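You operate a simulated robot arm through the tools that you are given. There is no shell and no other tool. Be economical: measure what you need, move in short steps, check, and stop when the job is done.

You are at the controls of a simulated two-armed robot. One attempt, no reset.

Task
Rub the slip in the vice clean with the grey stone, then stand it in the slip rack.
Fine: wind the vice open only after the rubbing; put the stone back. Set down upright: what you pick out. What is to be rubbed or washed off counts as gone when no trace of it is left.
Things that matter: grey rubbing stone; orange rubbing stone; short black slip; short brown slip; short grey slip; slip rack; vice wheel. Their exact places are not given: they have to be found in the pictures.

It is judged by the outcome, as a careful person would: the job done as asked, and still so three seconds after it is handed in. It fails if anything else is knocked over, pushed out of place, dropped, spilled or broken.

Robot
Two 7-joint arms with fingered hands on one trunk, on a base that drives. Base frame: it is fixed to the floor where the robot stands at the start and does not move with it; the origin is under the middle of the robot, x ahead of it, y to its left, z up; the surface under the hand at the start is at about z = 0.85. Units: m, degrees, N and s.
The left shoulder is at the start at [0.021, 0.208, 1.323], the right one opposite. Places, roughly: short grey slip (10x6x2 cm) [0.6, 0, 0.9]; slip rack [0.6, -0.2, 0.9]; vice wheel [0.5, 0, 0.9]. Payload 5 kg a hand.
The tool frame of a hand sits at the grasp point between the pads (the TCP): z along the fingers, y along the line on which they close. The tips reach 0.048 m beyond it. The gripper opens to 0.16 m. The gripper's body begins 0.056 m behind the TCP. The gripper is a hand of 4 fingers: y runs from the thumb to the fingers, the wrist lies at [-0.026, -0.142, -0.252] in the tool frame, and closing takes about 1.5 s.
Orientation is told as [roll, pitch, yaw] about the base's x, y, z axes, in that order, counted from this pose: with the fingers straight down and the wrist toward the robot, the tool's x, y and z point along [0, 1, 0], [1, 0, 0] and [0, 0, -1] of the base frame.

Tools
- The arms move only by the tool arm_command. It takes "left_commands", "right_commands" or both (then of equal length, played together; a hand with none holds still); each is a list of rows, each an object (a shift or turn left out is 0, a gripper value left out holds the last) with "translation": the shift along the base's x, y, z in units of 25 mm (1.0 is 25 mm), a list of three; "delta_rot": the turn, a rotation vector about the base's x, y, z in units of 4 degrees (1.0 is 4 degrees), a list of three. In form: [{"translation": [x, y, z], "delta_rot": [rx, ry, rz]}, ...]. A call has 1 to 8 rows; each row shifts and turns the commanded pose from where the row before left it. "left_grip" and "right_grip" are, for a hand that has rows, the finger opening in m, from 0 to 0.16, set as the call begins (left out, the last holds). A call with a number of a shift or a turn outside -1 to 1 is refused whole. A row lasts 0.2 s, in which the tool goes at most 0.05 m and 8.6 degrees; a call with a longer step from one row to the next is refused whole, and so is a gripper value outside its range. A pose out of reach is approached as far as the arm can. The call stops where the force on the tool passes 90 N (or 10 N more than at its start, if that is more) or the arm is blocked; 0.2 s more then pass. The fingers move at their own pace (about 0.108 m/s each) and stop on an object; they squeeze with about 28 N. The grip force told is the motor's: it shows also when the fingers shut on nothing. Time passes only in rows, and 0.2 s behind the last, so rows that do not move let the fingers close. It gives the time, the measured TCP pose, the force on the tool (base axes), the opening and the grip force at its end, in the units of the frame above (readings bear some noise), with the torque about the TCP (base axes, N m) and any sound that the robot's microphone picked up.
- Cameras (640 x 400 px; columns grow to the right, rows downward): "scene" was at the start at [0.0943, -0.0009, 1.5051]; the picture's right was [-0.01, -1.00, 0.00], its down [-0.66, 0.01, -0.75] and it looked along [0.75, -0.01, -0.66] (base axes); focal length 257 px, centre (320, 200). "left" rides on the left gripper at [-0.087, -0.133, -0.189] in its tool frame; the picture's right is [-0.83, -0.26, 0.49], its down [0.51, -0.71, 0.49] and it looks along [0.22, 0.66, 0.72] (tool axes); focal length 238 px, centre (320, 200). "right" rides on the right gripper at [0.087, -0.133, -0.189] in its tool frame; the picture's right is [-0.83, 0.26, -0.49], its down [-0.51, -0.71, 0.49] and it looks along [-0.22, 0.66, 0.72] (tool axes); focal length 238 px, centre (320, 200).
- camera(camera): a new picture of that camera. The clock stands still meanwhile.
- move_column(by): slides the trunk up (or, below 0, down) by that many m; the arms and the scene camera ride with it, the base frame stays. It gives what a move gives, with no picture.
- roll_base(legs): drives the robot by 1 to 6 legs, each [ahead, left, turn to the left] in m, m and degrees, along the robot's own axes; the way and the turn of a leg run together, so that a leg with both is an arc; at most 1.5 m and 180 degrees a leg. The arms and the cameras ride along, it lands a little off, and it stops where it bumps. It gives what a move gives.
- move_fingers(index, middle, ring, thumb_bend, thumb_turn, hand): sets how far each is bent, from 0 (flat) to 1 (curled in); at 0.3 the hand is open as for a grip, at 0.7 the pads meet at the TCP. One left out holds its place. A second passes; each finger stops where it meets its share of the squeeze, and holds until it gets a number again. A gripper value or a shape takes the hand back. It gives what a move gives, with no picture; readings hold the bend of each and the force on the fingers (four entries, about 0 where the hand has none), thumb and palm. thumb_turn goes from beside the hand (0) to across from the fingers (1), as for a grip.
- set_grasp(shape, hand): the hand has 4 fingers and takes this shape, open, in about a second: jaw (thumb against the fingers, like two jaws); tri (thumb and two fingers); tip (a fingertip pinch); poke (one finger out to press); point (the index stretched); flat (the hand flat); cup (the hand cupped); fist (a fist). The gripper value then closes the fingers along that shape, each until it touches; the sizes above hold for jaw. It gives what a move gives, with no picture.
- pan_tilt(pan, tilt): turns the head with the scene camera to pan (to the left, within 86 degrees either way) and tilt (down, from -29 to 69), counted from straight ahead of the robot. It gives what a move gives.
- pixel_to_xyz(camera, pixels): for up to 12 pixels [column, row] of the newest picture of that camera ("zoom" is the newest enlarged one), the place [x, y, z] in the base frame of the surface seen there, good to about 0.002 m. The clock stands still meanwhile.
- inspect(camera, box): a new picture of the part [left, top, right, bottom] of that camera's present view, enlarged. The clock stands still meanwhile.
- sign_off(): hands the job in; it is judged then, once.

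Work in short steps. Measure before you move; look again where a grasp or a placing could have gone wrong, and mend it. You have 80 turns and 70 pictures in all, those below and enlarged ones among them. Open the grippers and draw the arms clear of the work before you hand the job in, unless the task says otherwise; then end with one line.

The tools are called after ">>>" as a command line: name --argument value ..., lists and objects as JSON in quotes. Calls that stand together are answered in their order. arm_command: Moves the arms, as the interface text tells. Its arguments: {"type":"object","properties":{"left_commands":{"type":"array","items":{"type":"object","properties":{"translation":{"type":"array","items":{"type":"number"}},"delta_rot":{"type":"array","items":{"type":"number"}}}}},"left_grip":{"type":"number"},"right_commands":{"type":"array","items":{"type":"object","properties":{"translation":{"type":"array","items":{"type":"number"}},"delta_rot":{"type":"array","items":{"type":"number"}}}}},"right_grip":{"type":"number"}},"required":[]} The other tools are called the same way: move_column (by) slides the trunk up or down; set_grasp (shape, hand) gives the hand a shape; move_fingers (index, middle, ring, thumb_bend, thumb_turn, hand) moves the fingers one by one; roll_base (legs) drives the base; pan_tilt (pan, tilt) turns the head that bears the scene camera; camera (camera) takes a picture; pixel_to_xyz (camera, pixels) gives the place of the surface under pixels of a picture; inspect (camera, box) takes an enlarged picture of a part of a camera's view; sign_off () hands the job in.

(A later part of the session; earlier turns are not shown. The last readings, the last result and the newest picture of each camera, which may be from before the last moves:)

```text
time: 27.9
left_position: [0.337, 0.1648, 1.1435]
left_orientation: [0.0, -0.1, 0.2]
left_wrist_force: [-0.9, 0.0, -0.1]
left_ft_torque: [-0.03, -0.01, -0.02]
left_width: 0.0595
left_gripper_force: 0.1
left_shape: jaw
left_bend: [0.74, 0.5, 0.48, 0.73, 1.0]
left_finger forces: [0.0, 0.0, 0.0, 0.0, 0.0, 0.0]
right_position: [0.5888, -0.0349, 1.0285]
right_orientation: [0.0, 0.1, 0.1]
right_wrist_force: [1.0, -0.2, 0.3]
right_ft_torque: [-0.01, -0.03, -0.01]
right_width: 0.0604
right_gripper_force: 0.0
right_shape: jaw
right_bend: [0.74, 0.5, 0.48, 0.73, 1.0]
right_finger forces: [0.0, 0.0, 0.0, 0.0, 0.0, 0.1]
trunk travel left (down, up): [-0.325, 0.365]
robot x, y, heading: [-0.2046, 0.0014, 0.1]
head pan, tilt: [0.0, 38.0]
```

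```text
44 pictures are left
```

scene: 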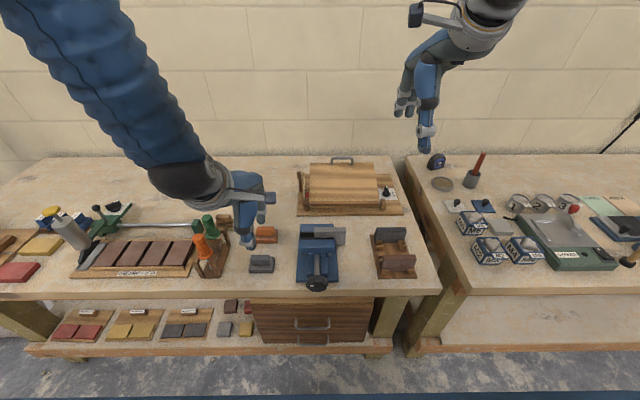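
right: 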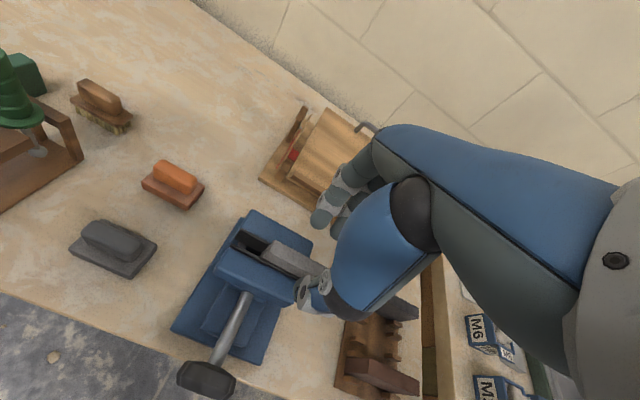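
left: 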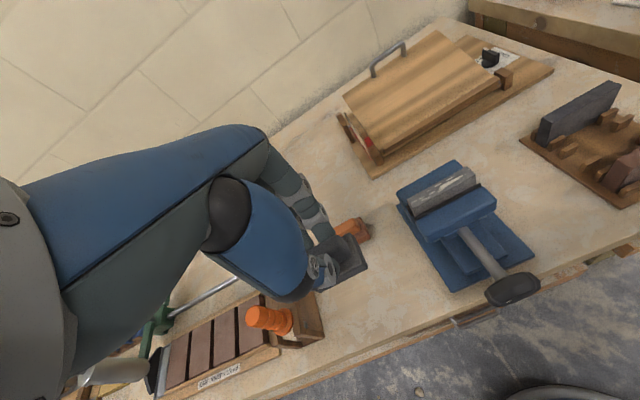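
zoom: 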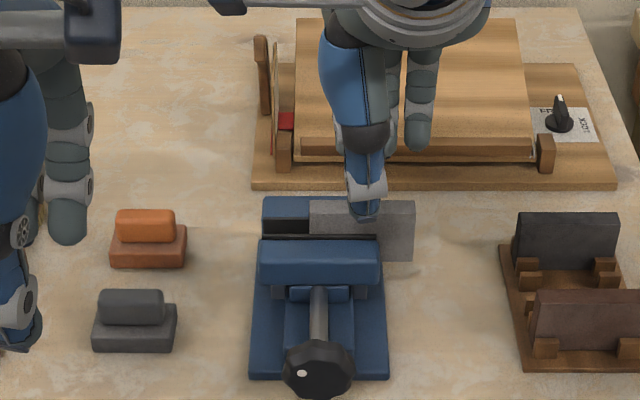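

Thumb and fingers straddle the slip. I lower the right TCP to about 0.986 (tips just above the jaws at 0.934) and close.

>>> arm_command --right_commands '[{"translation": [0, 0, -0.8]}, {"translation": [0, 0, -0.6]}, {"translation": [0, 0, -0.3]}, {}]'

>>> arm_command --right_commands '[{}, {}, {}, {}, {}, {}, {}]' --right_grip 0.0

>>> inspect --camera "right" --box '[200, 160, 400, 360]'

```text
time: 28.9
left_position: [0.3365, 0.165, 1.1441]
left_orientation: [-0.1, 0.0, 0.0]
left_wrist_force: [-1.0, 0.1, 0.0]
left_ft_torque: [0.02, 0.02, 0.01]
left_width: 0.0596
left_gripper_force: 0.0
left_shape: jaw
left_bend: [0.74, 0.5, 0.48, 0.73, 1.0]
left_finger forces: [0.0, 0.0, 0.0, 0.1, 0.1, 0.1]
right_position: [0.589, -0.0369, 0.9877]
right_orientation: [0.0, 0.1, 0.0]
right_wrist_force: [0.6, -0.5, -0.2]
right_ft_torque: [0.01, -0.03, -0.01]
right_width: 0.0602
right_gripper_force: 0.1
right_shape: jaw
right_bend: [0.74, 0.5, 0.48, 0.73, 1.0]
right_finger forces: [0.0, 0.0, 0.0, 0.1, 0.0, 0.0]
trunk travel left (down, up): [-0.325, 0.365]
robot x, y, heading: [-0.2021, 0.0012, 0.1]
head pan, tilt: [0.0, 38.0]
```

```text
time: 30.4
left_position: [0.3368, 0.1657, 1.1431]
left_orientation: [0.1, 0.0, 0.1]
left_wrist_force: [0.7, -0.2, -0.4]
left_ft_torque: [-0.02, 0.0, 0.0]
left_width: 0.0596
left_gripper_force: 0.0
left_shape: jaw
left_bend: [0.74, 0.5, 0.48, 0.73, 1.0]
left_finger forces: [0.0, 0.0, 0.0, 0.0, 0.0, 0.1]
right_position: [0.5883, -0.0361, 0.9866]
right_orientation: [0.0, 0.1, 0.2]
right_wrist_force: [0.9, 0.0, -1.1]
right_ft_torque: [0.01, -0.02, 0.14]
right_width: 0.0143
right_gripper_force: 27.7
right_shape: jaw
right_bend: [0.72, 0.64, 0.65, 0.73, 1.0]
right_finger forces: [13.9, 7.1, 3.1, 0.0, 24.3, 0.0]
trunk travel left (down, up): [-0.325, 0.365]
robot x, y, heading: [-0.1999, -0.0021, 0.1]
head pan, tilt: [0.0, 38.0]
```

```text
2.00 times, centred on (300, 260) of right
```

zoom: 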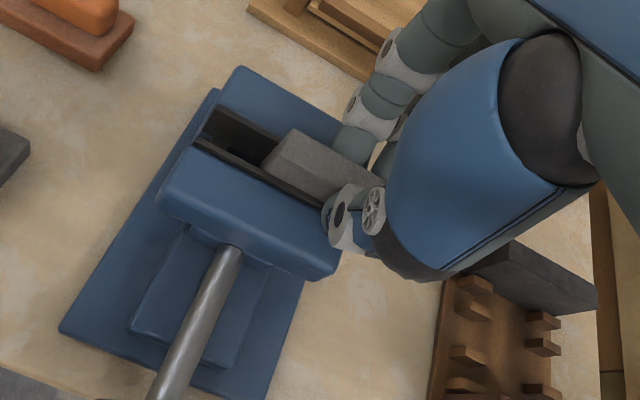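

The right hand holds the slip (14 mm, 28 N). Now I turn the left hand to point forward (+x, wrist to the left) in steps, lowering it in front of the table.

>>> arm_command --left_commands '[{"translation": [0, 0, -0.5], "delta_rot": [0.962, -0.962, -0.962]}, {"translation": [0, 0, -0.5], "delta_rot": [0.962, -0.962, -0.962]}, {"translation": [0, 0, -0.5], "delta_rot": [0.962, -0.962, -0.962]}, {"translation": [0, 0, -0.5], "delta_rot": [0.962, -0.962, -0.962]}, {"translation": [0, 0, -0.5], "delta_rot": [0.962, -0.962, -0.962]}, {"translation": [0, 0, -0.5], "delta_rot": [0.962, -0.962, -0.962]}, {"translation": [0, 0, -0.5], "delta_rot": [0.962, -0.962, -0.962]}, {"translation": [0, 0, -0.5], "delta_rot": [0.962, -0.962, -0.962]}]' --left_grip 0.1

>>> arm_command --left_commands '[{"translation": [0, 0, -0.5], "delta_rot": [0.962, -0.962, -0.962]}, {"translation": [0, 0, -0.5], "delta_rot": [0.962, -0.962, -0.962]}, {"translation": [0, 0, -0.5], "delta_rot": [0.962, -0.962, -0.962]}, {"translation": [0, 0, -0.5], "delta_rot": [0.962, -0.962, -0.962]}, {"translation": [0, 0, -0.5], "delta_rot": [0.962, -0.962, -0.962]}, {"translation": [0, 0, -0.5], "delta_rot": [0.962, -0.962, -0.962]}, {"translation": [0, 0, -0.5], "delta_rot": [0.962, -0.962, -0.962]}, {"translation": [0, 0, -0.5], "delta_rot": [0.962, -0.962, -0.962]}]'

>>> arm_command --left_commands '[{"translation": [0, 0, -0.5], "delta_rot": [0.962, -0.962, -0.962]}, {"translation": [0, 0, -0.5], "delta_rot": [0.962, -0.962, -0.962]}, {}]'

>>> camera --camera "scene"

```text
time: 32.2
left_position: [0.352, 0.1597, 1.0391]
left_orientation: [39.4, -19.2, -39.1]
left_wrist_force: [0.0, 0.1, 0.2]
left_ft_torque: [-0.03, 0.04, -0.01]
left_width: 0.0996
left_gripper_force: 0.0
left_shape: jaw
left_bend: [0.73, 0.4, 0.37, 0.64, 1.0]
left_finger forces: [0.0, 0.1, 0.1, 0.0, 0.0, 0.0]
left hand out of reach, approached as far as the arm can: row 5, 6, 7
right_position: [0.5893, -0.0364, 0.9866]
right_orientation: [-0.1, 0.0, 0.1]
right_wrist_force: [-0.4, -0.4, -1.2]
right_ft_torque: [0.0, -0.02, 0.15]
right_width: 0.0144
right_gripper_force: 28.1
right_shape: jaw
right_bend: [0.72, 0.64, 0.65, 0.73, 1.0]
right_finger forces: [14.7, 7.2, 3.1, 0.0, 25.2, 0.1]
trunk travel left (down, up): [-0.325, 0.365]
robot x, y, heading: [-0.1971, 0.0017, 0.3]
head pan, tilt: [0.0, 38.0]
```

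```text
time: 34.0
left_position: [0.3504, 0.1594, 0.9396]
left_orientation: [81.7, -7.2, -81.8]
left_wrist_force: [0.5, -0.6, 0.7]
left_ft_torque: [0.01, 0.05, 0.07]
left_width: 0.1002
left_gripper_force: 0.0
left_shape: jaw
left_bend: [0.73, 0.4, 0.37, 0.64, 1.0]
left_finger forces: [0.1, 0.0, 0.0, 0.0, 0.0, 0.0]
right_position: [0.5879, -0.0365, 0.9874]
right_orientation: [0.1, -0.1, 0.2]
right_wrist_force: [2.6, 1.7, -1.7]
right_ft_torque: [0.15, -0.11, 0.11]
right_width: 0.0142
right_gripper_force: 27.9
right_shape: jaw
right_bend: [0.72, 0.64, 0.65, 0.73, 1.0]
right_finger forces: [15.4, 7.7, 3.1, 0.0, 24.9, 0.0]
trunk travel left (down, up): [-0.325, 0.365]
robot x, y, heading: [-0.2013, 0.0004, 0.2]
head pan, tilt: [0.0, 38.0]
```

```text
time: 34.9
left_position: [0.3521, 0.1601, 0.9156]
left_orientation: [90.0, -0.1, -90.1]
left_wrist_force: [-0.3, -0.8, 0.0]
left_ft_torque: [0.02, -0.01, -0.02]
left_width: 0.1001
left_gripper_force: 0.0
left_shape: jaw
left_bend: [0.73, 0.4, 0.37, 0.64, 1.0]
left_finger forces: [0.0, 0.1, 0.0, 0.1, 0.0, 0.0]
right_position: [0.5888, -0.0376, 0.9868]
right_orientation: [0.0, 0.0, 0.2]
right_wrist_force: [0.3, 1.5, -0.6]
right_ft_torque: [0.02, 0.0, 0.12]
right_width: 0.0141
right_gripper_force: 28.4
right_shape: jaw
right_bend: [0.72, 0.64, 0.65, 0.73, 1.0]
right_finger forces: [14.7, 7.4, 3.2, 0.1, 25.6, 0.0]
trunk travel left (down, up): [-0.325, 0.365]
robot x, y, heading: [-0.1993, -0.0, 0.1]
head pan, tilt: [0.0, 38.0]
```

```text
42 pictures are left
```

scene: 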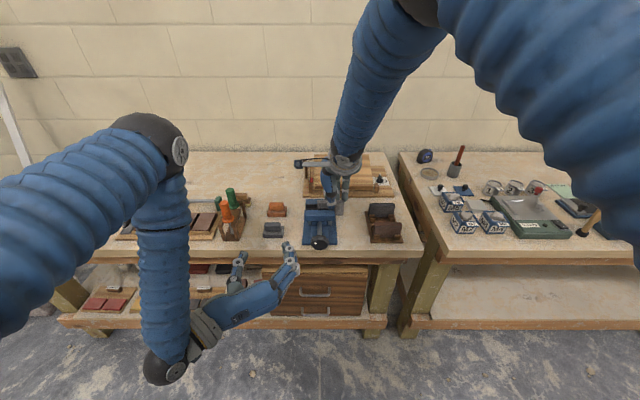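

Left hand points forward with thumb left, fingers right. I slide it in front of the wheel (y ≈ −0.005, z ≈ 0.90), still 4 cm short of it.

>>> arm_command --left_commands '[{"translation": [0, -0.94, -0.09]}, {"translation": [0, -0.94, -0.09]}, {"translation": [0, -0.94, -0.09]}, {"translation": [0, -0.94, -0.09]}, {"translation": [0, -0.94, -0.09]}, {"translation": [0, -0.94, -0.09]}, {"translation": [0, -0.94, -0.09]}, {}]'

>>> inspect --camera "scene" --box '[240, 180, 400, 300]'

>>> camera --camera "left"

```text
time: 36.6
left_position: [0.3538, -0.0045, 0.8988]
left_orientation: [90.1, -0.1, -90.0]
left_wrist_force: [0.0, 0.6, -0.5]
left_ft_torque: [0.02, 0.02, -0.02]
left_width: 0.1002
left_gripper_force: 0.1
left_shape: jaw
left_bend: [0.73, 0.4, 0.37, 0.64, 1.0]
left_finger forces: [0.0, 0.0, 0.1, 0.0, 0.0, 0.0]
right_position: [0.5895, -0.0359, 0.9868]
right_orientation: [0.1, 0.0, 0.1]
right_wrist_force: [0.8, 0.5, -0.1]
right_ft_torque: [0.01, -0.01, 0.09]
right_width: 0.0144
right_gripper_force: 28.4
right_shape: jaw
right_bend: [0.72, 0.64, 0.65, 0.73, 1.0]
right_finger forces: [14.8, 7.3, 3.2, 0.1, 25.7, 0.0]
trunk travel left (down, up): [-0.325, 0.365]
robot x, y, heading: [-0.2042, -0.0001, -0.0]
head pan, tilt: [0.0, 38.0]
```

```text
3.33 times, centred on (320, 240) of scene
```

zoom: 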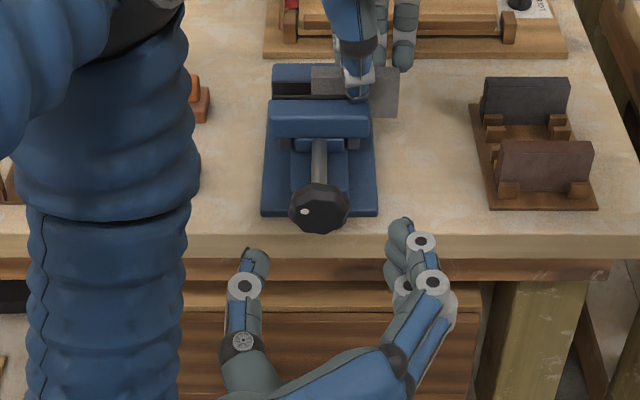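

```text
40 pictures are left
```

left: 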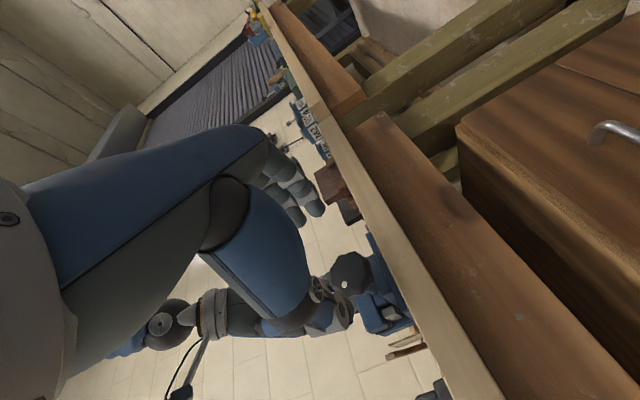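

Wheel is between thumb and fingers. I advance 6.5 cm so the pads are at the rim.

>>> arm_command --left_commands '[{"translation": [0.8, 0, 0.05]}, {"translation": [0.8, 0, 0]}, {"translation": [0.6, 0, 0]}, {"translation": [0.4, 0, 0]}, {}]'

>>> inspect --camera "scene" --box '[260, 190, 380, 280]'

>>> inspect --camera "left" --box '[220, 140, 420, 340]'

```text
time: 37.9
left_position: [0.4186, -0.0045, 0.9013]
left_orientation: [90.0, -0.1, -90.0]
left_wrist_force: [-0.1, -0.6, -0.3]
left_ft_torque: [-0.01, -0.02, -0.02]
left_width: 0.0998
left_gripper_force: 0.1
left_shape: jaw
left_bend: [0.73, 0.4, 0.37, 0.64, 1.0]
left_finger forces: [0.1, 0.0, 0.1, 0.0, 0.0, 0.0]
right_position: [0.5886, -0.0376, 0.9873]
right_orientation: [0.0, 0.0, 0.1]
right_wrist_force: [-1.0, 0.1, 0.4]
right_ft_torque: [0.02, 0.0, 0.12]
right_width: 0.0142
right_gripper_force: 27.8
right_shape: jaw
right_bend: [0.72, 0.64, 0.65, 0.73, 1.0]
right_finger forces: [14.8, 7.4, 3.3, 0.0, 25.9, 0.0]
trunk travel left (down, up): [-0.325, 0.365]
robot x, y, heading: [-0.2022, -0.0011, 0.2]
head pan, tilt: [0.0, 38.0]
```

```text
4.44 times, centred on (320, 235) of scene
```

zoom: 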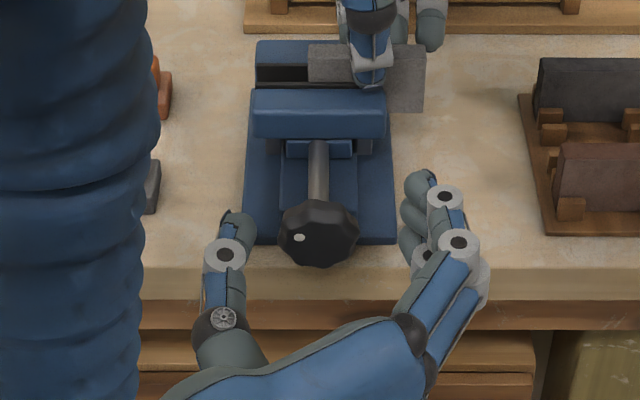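

```text
2.00 times, centred on (320, 240) of left
```

zoom: 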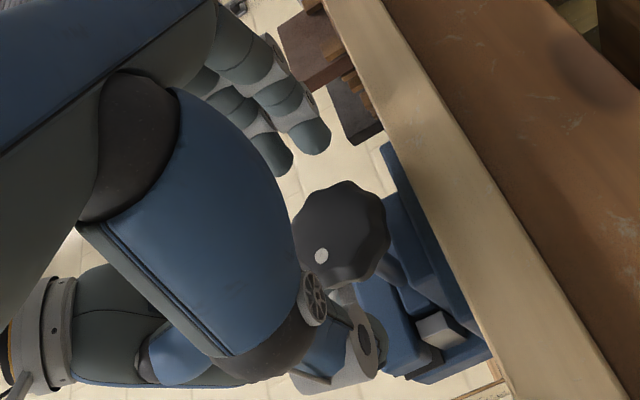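

Rim is centred between thumb and fingers. I close on the wheel.

>>> arm_command --left_commands '[{}, {}, {}, {}, {}, {}, {}]' --left_grip 0.0

>>> inspect --camera "scene" --box '[260, 190, 380, 280]'

```text
time: 39.5
left_position: [0.4165, -0.0037, 0.902]
left_orientation: [90.0, -0.2, -90.1]
left_wrist_force: [2.1, 3.2, 0.6]
left_ft_torque: [0.02, -0.06, 0.11]
left_width: 0.0457
left_gripper_force: 28.1
left_shape: jaw
left_bend: [0.73, 0.63, 0.63, 0.73, 1.0]
left_finger forces: [14.6, 6.6, 0.0, 0.0, 25.0, 0.0]
right_position: [0.5887, -0.0361, 0.9879]
right_orientation: [0.0, 0.0, 0.1]
right_wrist_force: [-1.0, -1.0, -0.3]
right_ft_torque: [-0.04, 0.05, 0.08]
right_width: 0.0141
right_gripper_force: 28.0
right_shape: jaw
right_bend: [0.72, 0.64, 0.65, 0.73, 1.0]
right_finger forces: [14.7, 7.3, 3.4, 0.0, 25.9, 0.1]
trunk travel left (down, up): [-0.325, 0.365]
robot x, y, heading: [-0.2021, 0.002, 0.2]
head pan, tilt: [0.0, 38.0]
```

```text
4.44 times, centred on (320, 235) of scene
```

zoom: 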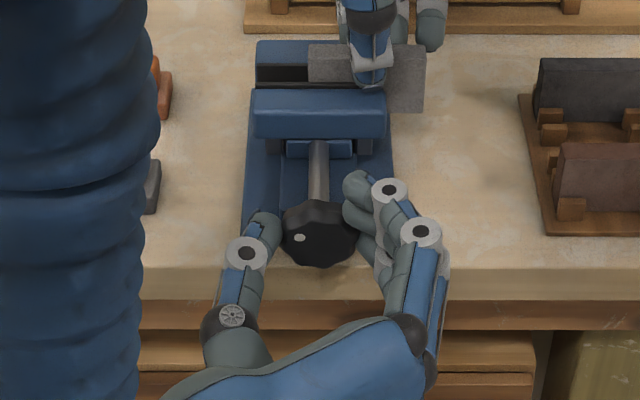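

Grip on the wheel is good. I turn counterclockwise (about −x) by 32° and watch the torque.

>>> arm_command --left_commands '[{"delta_rot": [-1, 0, 0]}, {"delta_rot": [-1, 0, 0]}, {"delta_rot": [-1, 0, 0]}, {"delta_rot": [-1, 0, 0]}, {"delta_rot": [-1, 0, 0]}, {"delta_rot": [-1, 0, 0]}, {"delta_rot": [-1, 0, 0]}, {"delta_rot": [-1, 0, 0]}]'

>>> inspect --camera "scene" --box '[260, 190, 380, 280]'

```text
time: 41.2
left_position: [0.4172, -0.0042, 0.9014]
left_orientation: [90.3, -32.2, -90.0]
left_wrist_force: [-3.0, 16.2, 12.7]
left_ft_torque: [0.16, -0.43, 0.66]
left_width: 0.0452
left_gripper_force: 28.1
left_shape: jaw
left_bend: [0.73, 0.63, 0.63, 0.72, 1.0]
left_finger forces: [11.6, 12.9, 0.0, 0.0, 31.1, 0.0]
right_position: [0.589, -0.0351, 0.987]
right_orientation: [0.0, 0.1, 0.1]
right_wrist_force: [0.4, 0.0, -0.6]
right_ft_torque: [-0.05, -0.06, 0.05]
right_width: 0.014
right_gripper_force: 28.6
right_shape: jaw
right_bend: [0.72, 0.64, 0.65, 0.73, 1.0]
right_finger forces: [15.5, 6.7, 3.1, 0.0, 25.6, 0.1]
trunk travel left (down, up): [-0.325, 0.365]
robot x, y, heading: [-0.1995, -0.0008, 0.2]
head pan, tilt: [0.0, 38.0]
```

```text
4.44 times, centred on (320, 235) of scene
```

zoom: 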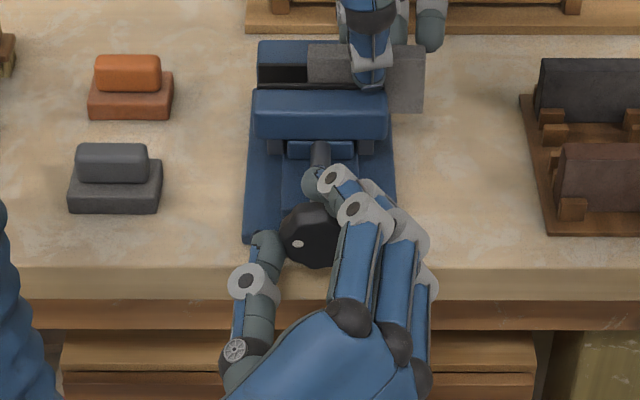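

The dot on the wheel moved counterclockwise with the hand. Side force suggests a small centring shift; I continue another 32° with a 2 mm shift (+y, +z).

>>> arm_command --left_commands '[{"translation": [0, 0.08, 0.06], "delta_rot": [-1, 0, 0]}, {"translation": [0, 0.04, 0.02], "delta_rot": [-1, 0, 0]}, {"delta_rot": [-1, 0, 0]}, {"delta_rot": [-1, 0, 0]}, {"delta_rot": [-1, 0, 0]}, {"delta_rot": [-1, 0, 0]}, {"delta_rot": [-1, 0, 0]}, {"delta_rot": [-1, 0, 0]}]'

>>> inspect --camera "scene" --box '[260, 190, 380, 280]'

```text
time: 43.0
left_position: [0.4171, -0.0008, 0.9024]
left_orientation: [90.1, -64.2, -90.0]
left_wrist_force: [-3.5, 20.6, 11.4]
left_ft_torque: [0.22, -0.35, 0.73]
left_width: 0.0452
left_gripper_force: 27.9
left_shape: jaw
left_bend: [0.73, 0.62, 0.63, 0.72, 1.0]
left_finger forces: [12.8, 14.5, 0.0, 0.0, 26.8, 0.0]
right_position: [0.5885, -0.0344, 0.987]
right_orientation: [-0.1, 0.0, 0.1]
right_wrist_force: [-1.2, 0.7, 0.0]
right_ft_torque: [-0.01, 0.04, 0.03]
right_width: 0.0141
right_gripper_force: 27.9
right_shape: jaw
right_bend: [0.72, 0.64, 0.66, 0.73, 1.0]
right_finger forces: [15.6, 6.6, 3.1, 0.1, 25.8, 0.0]
trunk travel left (down, up): [-0.325, 0.365]
robot x, y, heading: [-0.2007, -0.0016, -0.1]
head pan, tilt: [0.0, 38.0]
```

```text
4.44 times, centred on (320, 235) of scene
```

zoom: 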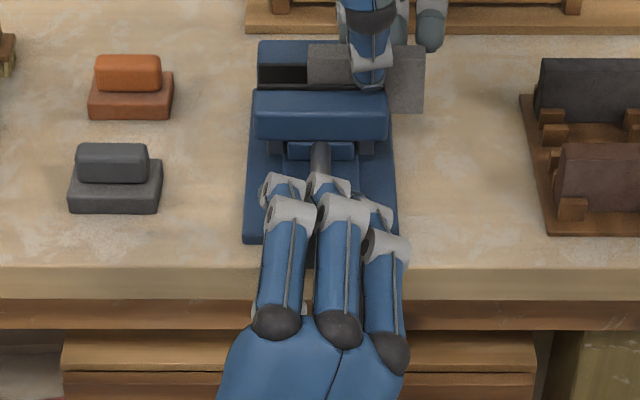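

No visible jaw travel yet; I continue another 32°, with a little more centring.

>>> arm_command --left_commands '[{"translation": [0, 0.08, 0.04], "delta_rot": [-1, 0, 0]}, {"translation": [0, 0.04, 0.0], "delta_rot": [-1, 0, 0]}, {"delta_rot": [-1, 0, 0]}, {"delta_rot": [-1, 0, 0]}, {"delta_rot": [-1, 0, 0]}, {"delta_rot": [-1, 0, 0]}, {"delta_rot": [-1, 0, 0]}, {"delta_rot": [-1, 0, 0]}]'

>>> inspect --camera "right" --box '[160, 200, 400, 400]'

```text
time: 44.9
left_position: [0.415, 0.0044, 0.9043]
left_orientation: [-89.9, -83.7, 90.1]
left_wrist_force: [-11.3, 22.5, -3.1]
left_ft_torque: [0.25, 0.22, 0.76]
left_width: 0.0455
left_gripper_force: 27.9
left_shape: jaw
left_bend: [0.73, 0.62, 0.63, 0.72, 1.0]
left_finger forces: [13.2, 14.2, 0.0, 0.0, 29.2, 0.0]
right_position: [0.5883, -0.0362, 0.9878]
right_orientation: [-0.1, 0.0, 0.2]
right_wrist_force: [-1.8, -0.2, -0.9]
right_ft_torque: [-0.02, 0.08, 0.08]
right_width: 0.0142
right_gripper_force: 28.2
right_shape: jaw
right_bend: [0.72, 0.65, 0.66, 0.73, 1.0]
right_finger forces: [15.1, 6.5, 3.6, 0.0, 26.5, 0.0]
trunk travel left (down, up): [-0.325, 0.365]
robot x, y, heading: [-0.2023, 0.0006, 0.1]
head pan, tilt: [0.0, 38.0]
```

```text
2.00 times, centred on (280, 300) of right
```

zoom: 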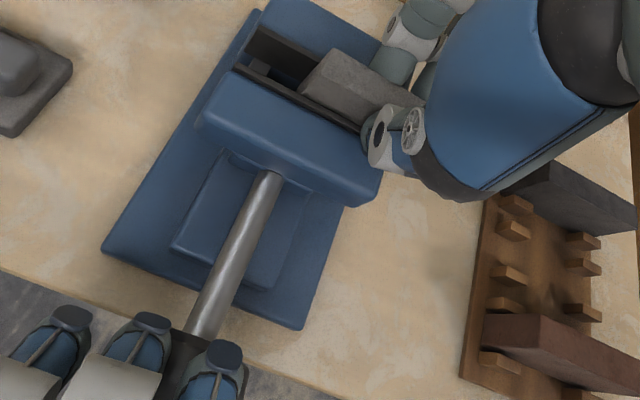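

The wheel pushes the hand back in x (−11 N), a sign of the screw moving out. I zoom on the slip/jaw gap.

>>> inspect --camera "right" --box '[270, 200, 370, 300]'

>>> inspect --camera "scene" --box '[295, 190, 355, 230]'

```text
4.00 times, centred on (320, 250) of right
```

zoom: 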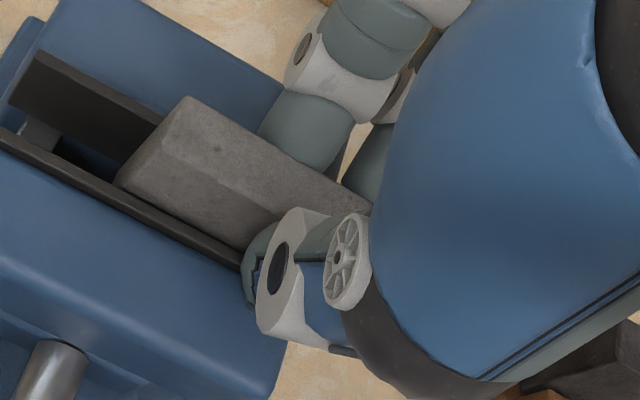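

```text
10.00 times, centred on (325, 210) of scene
```

zoom: 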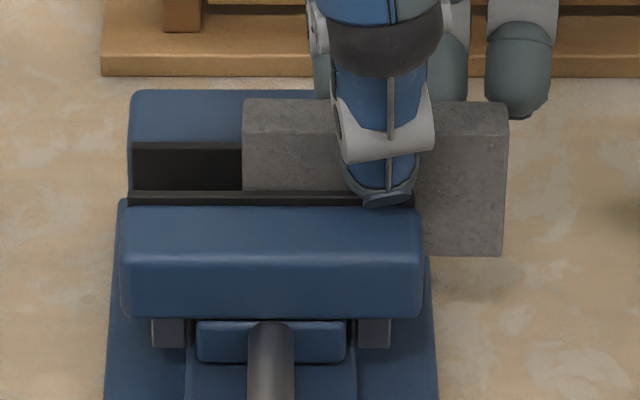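

I measure the near jaw's rear edge and slip face to see how much it has opened.

>>> pixel_to_xyz --camera "zoom" --pixels '[[200, 215], [200, 250], [200, 192], [200, 198], [300, 150], [300, 180], [270, 215], [160, 150], [300, 130], [450, 180], [440, 120], [180, 170]]'

>>> arm_command --left_commands '[{}, {}, {}, {"translation": [-1, 0, 0]}, {"translation": [-1, 0, 0]}, {"translation": [-0.8, -0.24, -0.12]}]' --left_grip 0.1

>>> arm_command --left_commands '[{"delta_rot": [1, 0, 0]}, {"delta_rot": [1, 0, 0]}, {"delta_rot": [1, 0, 0]}, {"delta_rot": [1, 0, 0]}, {"delta_rot": [1, 0, 0]}, {"delta_rot": [1, 0, 0]}, {"delta_rot": [1, 0, 0]}, {"delta_rot": [1, 0, 0]}]'

>>> arm_command --left_commands '[{"delta_rot": [1, 0, 0]}, {"delta_rot": [1, 0, 0]}, {"delta_rot": [1, 0, 0]}, {"delta_rot": [1, 0, 0]}, {"delta_rot": [1, 0, 0]}, {"delta_rot": [1, 0, 0]}, {"delta_rot": [1, 0, 0]}, {"delta_rot": [1, 0, 0]}]'

>>> arm_command --left_commands '[{"delta_rot": [1, 0, 0]}, {"delta_rot": [1, 0, 0]}, {"delta_rot": [1, 0, 0]}, {"delta_rot": [1, 0, 0]}, {"delta_rot": [1, 0, 0]}, {"delta_rot": [1, 0, 0]}, {"delta_rot": [1, 0, 0]}, {"delta_rot": [1, 0, 0]}]'

>>> arm_command --left_commands '[{"delta_rot": [1, 0, 0]}, {"delta_rot": [1, 0, 0]}, {"delta_rot": [1, 0, 0]}, {"delta_rot": [1, 0, 0]}, {"delta_rot": [1, 0, 0]}, {"delta_rot": [1, 0, 0]}, {"delta_rot": [1, 0, 0]}, {"delta_rot": [1, 0, 0]}]'

>>> inspect --camera "scene" --box '[220, 180, 400, 300]'

```text
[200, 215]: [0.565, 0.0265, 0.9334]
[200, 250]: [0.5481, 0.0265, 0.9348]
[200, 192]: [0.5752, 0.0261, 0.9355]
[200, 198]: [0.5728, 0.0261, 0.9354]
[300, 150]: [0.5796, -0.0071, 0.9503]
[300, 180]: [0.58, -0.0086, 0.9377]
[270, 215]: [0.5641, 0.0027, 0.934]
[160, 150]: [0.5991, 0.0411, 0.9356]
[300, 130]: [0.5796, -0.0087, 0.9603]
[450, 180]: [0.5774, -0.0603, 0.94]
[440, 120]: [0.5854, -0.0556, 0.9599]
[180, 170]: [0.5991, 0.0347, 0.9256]
```

```text
time: 46.2
left_position: [0.3462, -0.0058, 0.9011]
left_orientation: [-90.2, -83.9, 90.2]
left_wrist_force: [-0.2, -0.5, 0.3]
left_ft_torque: [0.0, 0.02, -0.04]
left_width: 0.0998
left_gripper_force: 0.0
left_shape: jaw
left_bend: [0.73, 0.4, 0.37, 0.64, 1.0]
left_finger forces: [0.0, 0.1, 0.0, 0.0, 0.1, 0.1]
right_position: [0.588, -0.0368, 0.9873]
right_orientation: [0.1, 0.0, 0.2]
right_wrist_force: [-1.7, -0.3, 0.3]
right_ft_torque: [-0.07, 0.08, 0.06]
right_width: 0.0142
right_gripper_force: 27.7
right_shape: jaw
right_bend: [0.72, 0.65, 0.66, 0.73, 1.0]
right_finger forces: [15.0, 6.5, 3.8, 0.0, 27.1, 0.0]
trunk travel left (down, up): [-0.325, 0.365]
robot x, y, heading: [-0.2022, 0.0006, 0.1]
head pan, tilt: [0.0, 38.0]
```

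```text
time: 48.0
left_position: [0.3483, -0.006, 0.9009]
left_orientation: [90.1, -64.0, -90.0]
left_wrist_force: [-0.1, -0.3, -0.4]
left_ft_torque: [-0.01, 0.01, 0.01]
left_width: 0.0997
left_gripper_force: 0.0
left_shape: jaw
left_bend: [0.73, 0.4, 0.37, 0.64, 1.0]
left_finger forces: [0.0, 0.0, 0.1, 0.0, 0.1, 0.1]
right_position: [0.588, -0.0365, 0.9873]
right_orientation: [0.0, 0.0, 0.1]
right_wrist_force: [-2.1, 0.3, 0.8]
right_ft_torque: [0.0, 0.1, 0.1]
right_width: 0.0143
right_gripper_force: 27.7
right_shape: jaw
right_bend: [0.72, 0.65, 0.66, 0.73, 1.0]
right_finger forces: [14.6, 6.5, 3.9, 0.0, 27.5, 0.0]
trunk travel left (down, up): [-0.325, 0.365]
robot x, y, heading: [-0.2043, 0.0017, -0.0]
head pan, tilt: [0.0, 38.0]
```

```text
time: 49.9
left_position: [0.3467, -0.0056, 0.8996]
left_orientation: [90.0, -32.0, -90.0]
left_wrist_force: [0.4, -0.8, 0.5]
left_ft_torque: [-0.01, -0.05, -0.01]
left_width: 0.0999
left_gripper_force: 0.1
left_shape: jaw
left_bend: [0.73, 0.4, 0.37, 0.64, 1.0]
left_finger forces: [0.0, 0.0, 0.1, 0.0, 0.1, 0.0]
right_position: [0.5881, -0.0359, 0.9874]
right_orientation: [0.0, 0.0, 0.1]
right_wrist_force: [-2.3, 0.3, -0.3]
right_ft_torque: [0.01, 0.16, 0.12]
right_width: 0.0143
right_gripper_force: 27.9
right_shape: jaw
right_bend: [0.72, 0.65, 0.66, 0.73, 1.0]
right_finger forces: [14.7, 6.4, 4.0, 0.1, 27.3, 0.0]
trunk travel left (down, up): [-0.325, 0.365]
robot x, y, heading: [-0.2051, -0.0004, 0.1]
head pan, tilt: [0.0, 38.0]
```

```text
time: 51.6
left_position: [0.3474, -0.0062, 0.9018]
left_orientation: [90.1, 0.0, -90.1]
left_wrist_force: [0.0, 0.1, -0.9]
left_ft_torque: [0.0, -0.01, 0.03]
left_width: 0.0997
left_gripper_force: 0.0
left_shape: jaw
left_bend: [0.73, 0.4, 0.37, 0.64, 1.0]
left_finger forces: [0.0, 0.0, 0.0, 0.1, 0.0, 0.0]
right_position: [0.5895, -0.0366, 0.9875]
right_orientation: [-0.1, 0.0, 0.1]
right_wrist_force: [-1.7, 0.1, -0.1]
right_ft_torque: [0.04, 0.12, 0.14]
right_width: 0.014
right_gripper_force: 27.9
right_shape: jaw
right_bend: [0.72, 0.65, 0.66, 0.73, 1.0]
right_finger forces: [14.7, 6.4, 3.9, 0.0, 27.2, 0.0]
trunk travel left (down, up): [-0.325, 0.365]
robot x, y, heading: [-0.2046, 0.0007, -0.0]
head pan, tilt: [0.0, 38.0]
```

```text
time: 53.5
left_position: [0.3481, -0.0051, 0.9017]
left_orientation: [89.9, 32.0, -90.0]
left_wrist_force: [-0.3, -0.4, 0.0]
left_ft_torque: [-0.02, -0.02, 0.0]
left_width: 0.0998
left_gripper_force: 0.1
left_shape: jaw
left_bend: [0.73, 0.4, 0.37, 0.64, 1.0]
left_finger forces: [0.1, 0.0, 0.0, 0.1, 0.0, 0.0]
right_position: [0.5889, -0.0368, 0.9882]
right_orientation: [0.1, 0.0, 0.1]
right_wrist_force: [-1.9, -0.7, 0.2]
right_ft_torque: [0.01, 0.12, 0.07]
right_width: 0.0143
right_gripper_force: 27.9
right_shape: jaw
right_bend: [0.72, 0.65, 0.66, 0.73, 1.0]
right_finger forces: [14.9, 6.4, 3.8, 0.0, 27.2, 0.1]
trunk travel left (down, up): [-0.325, 0.365]
robot x, y, heading: [-0.2045, 0.0023, 0.2]
head pan, tilt: [0.0, 38.0]
```

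```text
3.33 times, centred on (310, 240) of scene
```

zoom: 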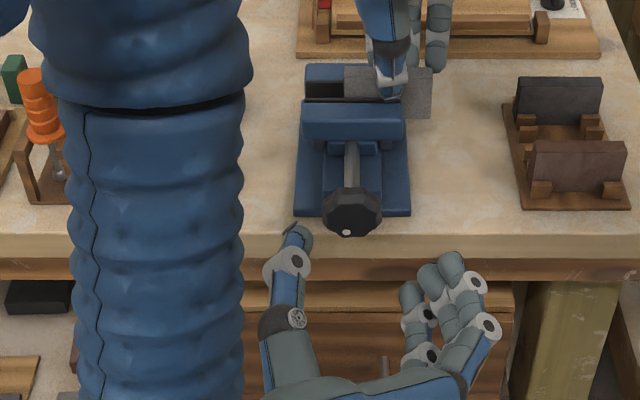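

The wheel's dot is now at the bottom (~90° turned) and the jaw pad edge went back ~3 mm. I do one more grip and turn for clearance: advance, close.

>>> arm_command --left_commands '[{"translation": [0.8, 0, 0]}, {"translation": [0.8, 0, 0]}, {"translation": [0.8, 0, 0]}, {"translation": [0.28, 0.08, 0]}, {}]'

>>> arm_command --left_commands '[{}, {}, {}, {}, {}, {}, {}]' --left_grip 0.0

>>> inspect --camera "scene" --box '[260, 190, 380, 280]'

```text
time: 54.6
left_position: [0.414, -0.0027, 0.9024]
left_orientation: [89.9, 31.8, -90.1]
left_wrist_force: [-0.3, -0.2, -0.1]
left_ft_torque: [0.0, -0.01, 0.03]
left_width: 0.1002
left_gripper_force: 0.0
left_shape: jaw
left_bend: [0.73, 0.4, 0.37, 0.64, 1.0]
left_finger forces: [0.0, 0.1, 0.0, 0.0, 0.0, 0.0]
right_position: [0.5885, -0.0374, 0.9873]
right_orientation: [0.0, 0.1, 0.1]
right_wrist_force: [-2.8, 0.2, 0.3]
right_ft_torque: [0.0, 0.08, 0.12]
right_width: 0.0142
right_gripper_force: 28.1
right_shape: jaw
right_bend: [0.72, 0.65, 0.66, 0.73, 1.0]
right_finger forces: [14.8, 6.4, 4.0, 0.1, 27.2, 0.0]
trunk travel left (down, up): [-0.325, 0.365]
robot x, y, heading: [-0.2017, 0.0001, 0.2]
head pan, tilt: [0.0, 38.0]
```

```text
time: 56.2
left_position: [0.4146, -0.0022, 0.9026]
left_orientation: [90.0, 31.9, -90.1]
left_wrist_force: [2.9, 2.2, 2.5]
left_ft_torque: [0.0, -0.1, 0.14]
left_width: 0.0453
left_gripper_force: 27.5
left_shape: jaw
left_bend: [0.74, 0.6, 0.59, 0.74, 1.0]
left_finger forces: [14.3, 6.0, 0.0, 0.0, 24.9, 0.1]
right_position: [0.5893, -0.0374, 0.9868]
right_orientation: [-0.1, 0.0, 0.1]
right_wrist_force: [-2.6, 0.1, 0.0]
right_ft_torque: [-0.02, 0.16, 0.1]
right_width: 0.0141
right_gripper_force: 28.1
right_shape: jaw
right_bend: [0.72, 0.65, 0.66, 0.73, 1.0]
right_finger forces: [14.6, 6.4, 4.1, 0.1, 27.5, 0.1]
trunk travel left (down, up): [-0.325, 0.365]
robot x, y, heading: [-0.2036, 0.0002, -0.1]
head pan, tilt: [0.0, 38.0]
```

```text
4.44 times, centred on (320, 235) of scene
```

zoom: 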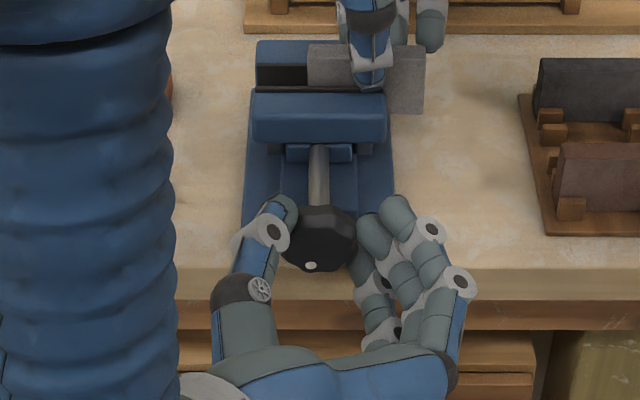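

Wheel gripped again. I turn another 96° counterclockwise with a slight pull-back (the screw moves out) and centring toward +y at the end.

>>> arm_command --left_commands '[{"delta_rot": [-1, 0, 0]}, {"translation": [-0.04, 0, 0], "delta_rot": [-1, 0, 0]}, {"delta_rot": [-1, 0, 0]}, {"delta_rot": [-1, 0, 0]}, {"delta_rot": [-1, 0, 0]}, {"delta_rot": [-1, 0, 0]}, {"delta_rot": [-1, 0, 0]}, {"delta_rot": [-1, 0, 0]}]'

>>> arm_command --left_commands '[{"translation": [-0.04, 0, 0], "delta_rot": [-1, 0, 0]}, {"delta_rot": [-1, 0, 0]}, {"translation": [0, 0.04, 0], "delta_rot": [-1, 0, 0]}, {"delta_rot": [-1, 0, 0]}, {"delta_rot": [-1, 0, 0]}, {"delta_rot": [-1, 0, 0]}, {"delta_rot": [-1, 0, 0]}, {"delta_rot": [-1, 0, 0]}]'

>>> arm_command --left_commands '[{"translation": [-0.04, 0.08, 0.04], "delta_rot": [-1, 0, 0]}, {"delta_rot": [-1, 0, 0]}, {"delta_rot": [-1, 0, 0]}, {"delta_rot": [-1, 0, 0]}, {"delta_rot": [-1, 0, 0]}, {"delta_rot": [-1, 0, 0]}, {"delta_rot": [-1, 0, 0]}, {"delta_rot": [-1, 0, 0]}]'

>>> inspect --camera "scene" --box '[295, 190, 355, 230]'

```text
time: 58.0
left_position: [0.4134, -0.0019, 0.902]
left_orientation: [90.2, -0.2, -90.0]
left_wrist_force: [2.5, 14.6, 10.9]
left_ft_torque: [0.15, -0.33, 0.69]
left_width: 0.044
left_gripper_force: 28.6
left_shape: jaw
left_bend: [0.74, 0.61, 0.59, 0.73, 1.0]
left_finger forces: [11.2, 8.6, 0.0, 0.0, 32.0, 0.1]
right_position: [0.589, -0.0356, 0.9876]
right_orientation: [0.0, 0.0, 0.1]
right_wrist_force: [-2.3, 0.1, -0.2]
right_ft_torque: [-0.05, 0.12, 0.09]
right_width: 0.0143
right_gripper_force: 28.1
right_shape: jaw
right_bend: [0.72, 0.65, 0.66, 0.73, 1.0]
right_finger forces: [15.3, 6.4, 3.8, 0.0, 26.9, 0.1]
trunk travel left (down, up): [-0.325, 0.365]
robot x, y, heading: [-0.2018, -0.0031, -0.1]
head pan, tilt: [0.0, 38.0]
```

```text
time: 59.9
left_position: [0.4123, -0.0011, 0.9012]
left_orientation: [90.1, -32.2, -89.9]
left_wrist_force: [-0.4, 24.0, 8.6]
left_ft_torque: [0.16, -0.16, 1.02]
left_width: 0.0436
left_gripper_force: 28.0
left_shape: jaw
left_bend: [0.74, 0.61, 0.59, 0.72, 1.0]
left_finger forces: [10.0, 10.0, 0.0, 0.1, 34.0, 0.0]
right_position: [0.5879, -0.0347, 0.9867]
right_orientation: [-0.2, -0.1, 0.2]
right_wrist_force: [-1.2, -0.9, -0.2]
right_ft_torque: [0.01, 0.08, 0.13]
right_width: 0.0142
right_gripper_force: 27.3
right_shape: jaw
right_bend: [0.72, 0.65, 0.66, 0.73, 1.0]
right_finger forces: [15.3, 6.4, 3.6, 0.0, 26.7, 0.0]
trunk travel left (down, up): [-0.325, 0.365]
robot x, y, heading: [-0.2044, 0.0027, 0.0]
head pan, tilt: [0.0, 38.0]
```

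```text
time: 61.6
left_position: [0.4116, 0.0031, 0.9026]
left_orientation: [89.9, -64.2, -89.9]
left_wrist_force: [-2.6, 25.6, -4.1]
left_ft_torque: [0.22, 0.35, 0.95]
left_width: 0.0438
left_gripper_force: 27.9
left_shape: jaw
left_bend: [0.74, 0.61, 0.59, 0.72, 1.0]
left_finger forces: [9.6, 9.7, 0.0, 0.0, 34.1, 0.0]
right_position: [0.5883, -0.0359, 0.9865]
right_orientation: [-0.1, 0.0, 0.0]
right_wrist_force: [-3.8, -0.9, 0.2]
right_ft_torque: [-0.01, 0.11, 0.12]
right_width: 0.0141
right_gripper_force: 27.7
right_shape: jaw
right_bend: [0.72, 0.65, 0.66, 0.73, 1.0]
right_finger forces: [14.6, 6.4, 4.0, 0.1, 27.6, 0.1]
trunk travel left (down, up): [-0.325, 0.365]
robot x, y, heading: [-0.2034, -0.0056, -0.0]
head pan, tilt: [0.0, 38.0]
```

```text
10.00 times, centred on (325, 210) of scene
```

zoom: 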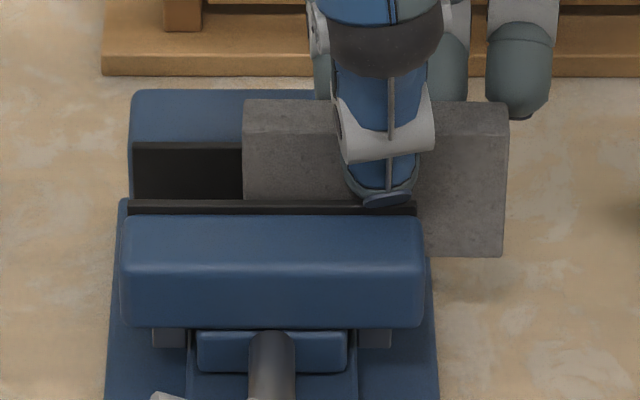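

The near jaw has clearly backed away. I check the gap numerically and release the wheel, backing off.

>>> pixel_to_xyz --camera "zoom" --pixels '[[200, 202], [200, 208], [200, 225], [300, 180], [270, 190], [160, 150]]'

>>> arm_command --left_commands '[{}, {}, {}, {"translation": [-1, 0, 0]}, {"translation": [-1, 0, 0]}, {"translation": [-1, 0, 0]}, {"translation": [-1, 0, 0]}]' --left_grip 0.1

>>> inspect --camera "right" --box '[220, 200, 360, 340]'

```text
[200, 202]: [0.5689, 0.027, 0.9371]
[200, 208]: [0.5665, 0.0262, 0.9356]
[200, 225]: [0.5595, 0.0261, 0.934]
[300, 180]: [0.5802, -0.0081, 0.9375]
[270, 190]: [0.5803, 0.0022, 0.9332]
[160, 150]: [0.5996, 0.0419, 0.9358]
```

```text
time: 63.2
left_position: [0.3113, -0.0019, 0.9033]
left_orientation: [90.1, -64.1, -90.1]
left_wrist_force: [1.0, 0.4, -0.9]
left_ft_torque: [0.02, 0.07, 0.01]
left_width: 0.0998
left_gripper_force: 0.0
left_shape: jaw
left_bend: [0.73, 0.4, 0.37, 0.64, 1.0]
left_finger forces: [0.1, 0.0, 0.1, 0.1, 0.0, 0.0]
right_position: [0.5883, -0.0369, 0.9868]
right_orientation: [0.0, 0.0, 0.1]
right_wrist_force: [-1.8, -0.4, 0.0]
right_ft_torque: [-0.05, 0.09, 0.04]
right_width: 0.0142
right_gripper_force: 28.3
right_shape: jaw
right_bend: [0.72, 0.65, 0.66, 0.73, 1.0]
right_finger forces: [15.1, 6.3, 3.8, 0.1, 26.9, 0.0]
trunk travel left (down, up): [-0.325, 0.365]
robot x, y, heading: [-0.2052, -0.0015, -0.0]
head pan, tilt: [0.0, 38.0]
```

```text
2.86 times, centred on (290, 270) of right
```

zoom: 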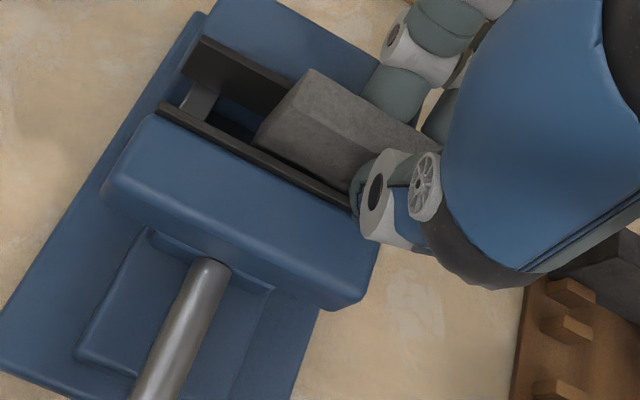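

Gap of ~1 cm between jaw and slip. I lift the slip slowly straight up, easing 1 mm away from the fixed jaw.

>>> arm_command --right_commands '[{"translation": [-0.06, 0, 0.1]}, {"translation": [0, 0, 0.3]}, {"translation": [0, 0, 0.6]}, {"translation": [0, 0, 1]}, {"translation": [0, 0, 1]}, {"translation": [0, 0, 1]}, {"translation": [0, 0, 1]}, {}]'

>>> inspect --camera "scene" --box '[260, 140, 440, 260]'

>>> camera --camera "right"

```text
time: 65.0
left_position: [0.3115, -0.0019, 0.9026]
left_orientation: [89.9, -64.0, -89.8]
left_wrist_force: [0.3, -0.4, -0.9]
left_ft_torque: [0.0, 0.01, 0.0]
left_width: 0.0995
left_gripper_force: 0.1
left_shape: jaw
left_bend: [0.73, 0.4, 0.37, 0.64, 1.0]
left_finger forces: [0.1, 0.0, 0.0, 0.0, 0.1, 0.1]
right_position: [0.5902, -0.0353, 1.1119]
right_orientation: [0.0, 0.1, 0.0]
right_wrist_force: [1.2, 0.7, -1.8]
right_ft_torque: [0.01, 0.04, 0.01]
right_width: 0.0139
right_gripper_force: 27.7
right_shape: jaw
right_bend: [0.72, 0.65, 0.67, 0.73, 1.0]
right_finger forces: [16.7, 6.1, 3.2, 0.1, 25.6, 0.1]
trunk travel left (down, up): [-0.325, 0.365]
robot x, y, heading: [-0.2023, -0.0017, 0.3]
head pan, tilt: [0.0, 38.0]
```

```text
3.33 times, centred on (350, 200) of scene
```

zoom: 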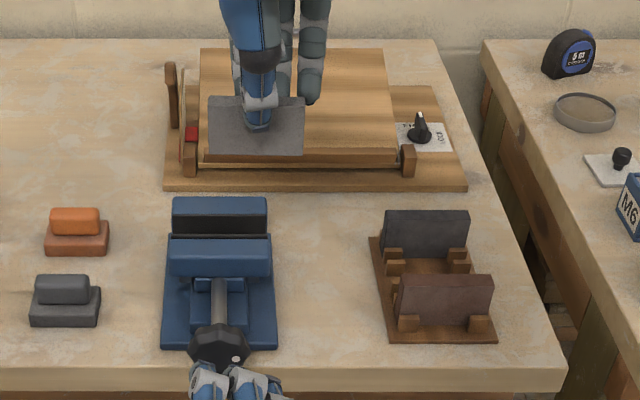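

```text
26 pictures are left
```

right: 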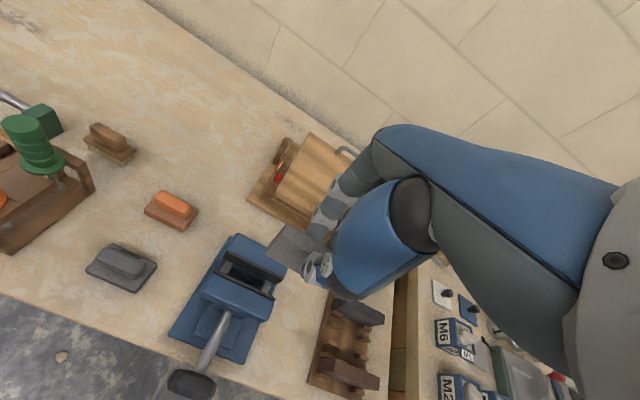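

The slip is out and level. I zoom on the rack with the right camera to measure the free slot.

>>> pixel_to_xyz --camera "right" --pixels '[[272, 228], [286, 224]]'

>>> pixel_to_xyz --camera "zoom" --pixels '[[210, 100], [304, 100], [210, 146], [303, 150], [393, 250], [397, 263], [458, 250], [460, 263], [425, 267], [388, 280], [384, 214], [469, 214]]'

>>> inspect --camera "right" --box '[300, 280, 400, 400]'

```text
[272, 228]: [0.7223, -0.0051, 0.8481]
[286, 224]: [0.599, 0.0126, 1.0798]
```

```text
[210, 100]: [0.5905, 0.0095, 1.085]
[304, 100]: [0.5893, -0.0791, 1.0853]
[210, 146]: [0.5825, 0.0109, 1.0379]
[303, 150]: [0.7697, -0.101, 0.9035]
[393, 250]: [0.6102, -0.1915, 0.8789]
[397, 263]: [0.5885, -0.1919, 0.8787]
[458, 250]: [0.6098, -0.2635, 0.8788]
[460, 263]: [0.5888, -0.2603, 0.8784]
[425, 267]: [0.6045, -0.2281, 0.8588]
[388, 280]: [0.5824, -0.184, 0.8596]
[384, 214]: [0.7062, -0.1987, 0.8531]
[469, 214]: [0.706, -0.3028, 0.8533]
```

```text
3.33 times, centred on (350, 340) of right
```

zoom: 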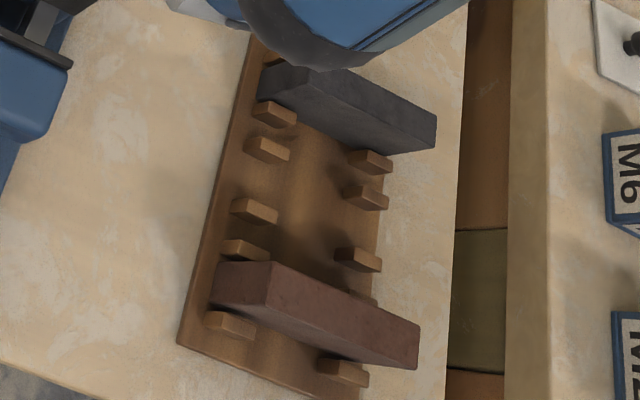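

The middle slot lies between the block rows at (268,148) and (255,208). I measure block faces and neighbours there.

>>> pixel_to_xyz --camera "zoom" --pixels '[[265, 142], [270, 150], [258, 201], [255, 209], [370, 187], [368, 195], [357, 250], [355, 262], [265, 178], [310, 200], [320, 85], [350, 300]]'

>>> pixel_to_xyz --camera "zoom" --pixels '[[272, 110], [368, 158], [245, 245], [270, 265], [265, 280], [300, 72], [415, 130], [275, 95], [300, 280], [265, 300], [405, 330], [240, 215]]'

```text
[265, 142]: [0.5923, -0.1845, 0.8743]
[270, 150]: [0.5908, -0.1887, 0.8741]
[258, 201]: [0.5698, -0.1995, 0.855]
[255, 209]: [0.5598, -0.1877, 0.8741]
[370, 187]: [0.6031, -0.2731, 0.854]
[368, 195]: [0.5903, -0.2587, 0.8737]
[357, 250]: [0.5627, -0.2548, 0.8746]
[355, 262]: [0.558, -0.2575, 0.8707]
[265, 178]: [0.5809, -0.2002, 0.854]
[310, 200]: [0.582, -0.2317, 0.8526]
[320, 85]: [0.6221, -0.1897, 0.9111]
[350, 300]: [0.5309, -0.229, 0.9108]
```

```text
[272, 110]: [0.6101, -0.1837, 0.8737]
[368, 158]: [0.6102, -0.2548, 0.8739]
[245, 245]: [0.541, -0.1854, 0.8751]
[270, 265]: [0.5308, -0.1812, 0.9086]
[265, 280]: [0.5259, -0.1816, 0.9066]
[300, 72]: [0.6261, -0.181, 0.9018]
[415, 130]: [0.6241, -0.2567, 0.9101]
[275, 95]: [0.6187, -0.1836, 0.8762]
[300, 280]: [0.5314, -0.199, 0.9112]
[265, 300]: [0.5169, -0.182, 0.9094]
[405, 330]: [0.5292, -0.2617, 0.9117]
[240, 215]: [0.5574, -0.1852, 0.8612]
```

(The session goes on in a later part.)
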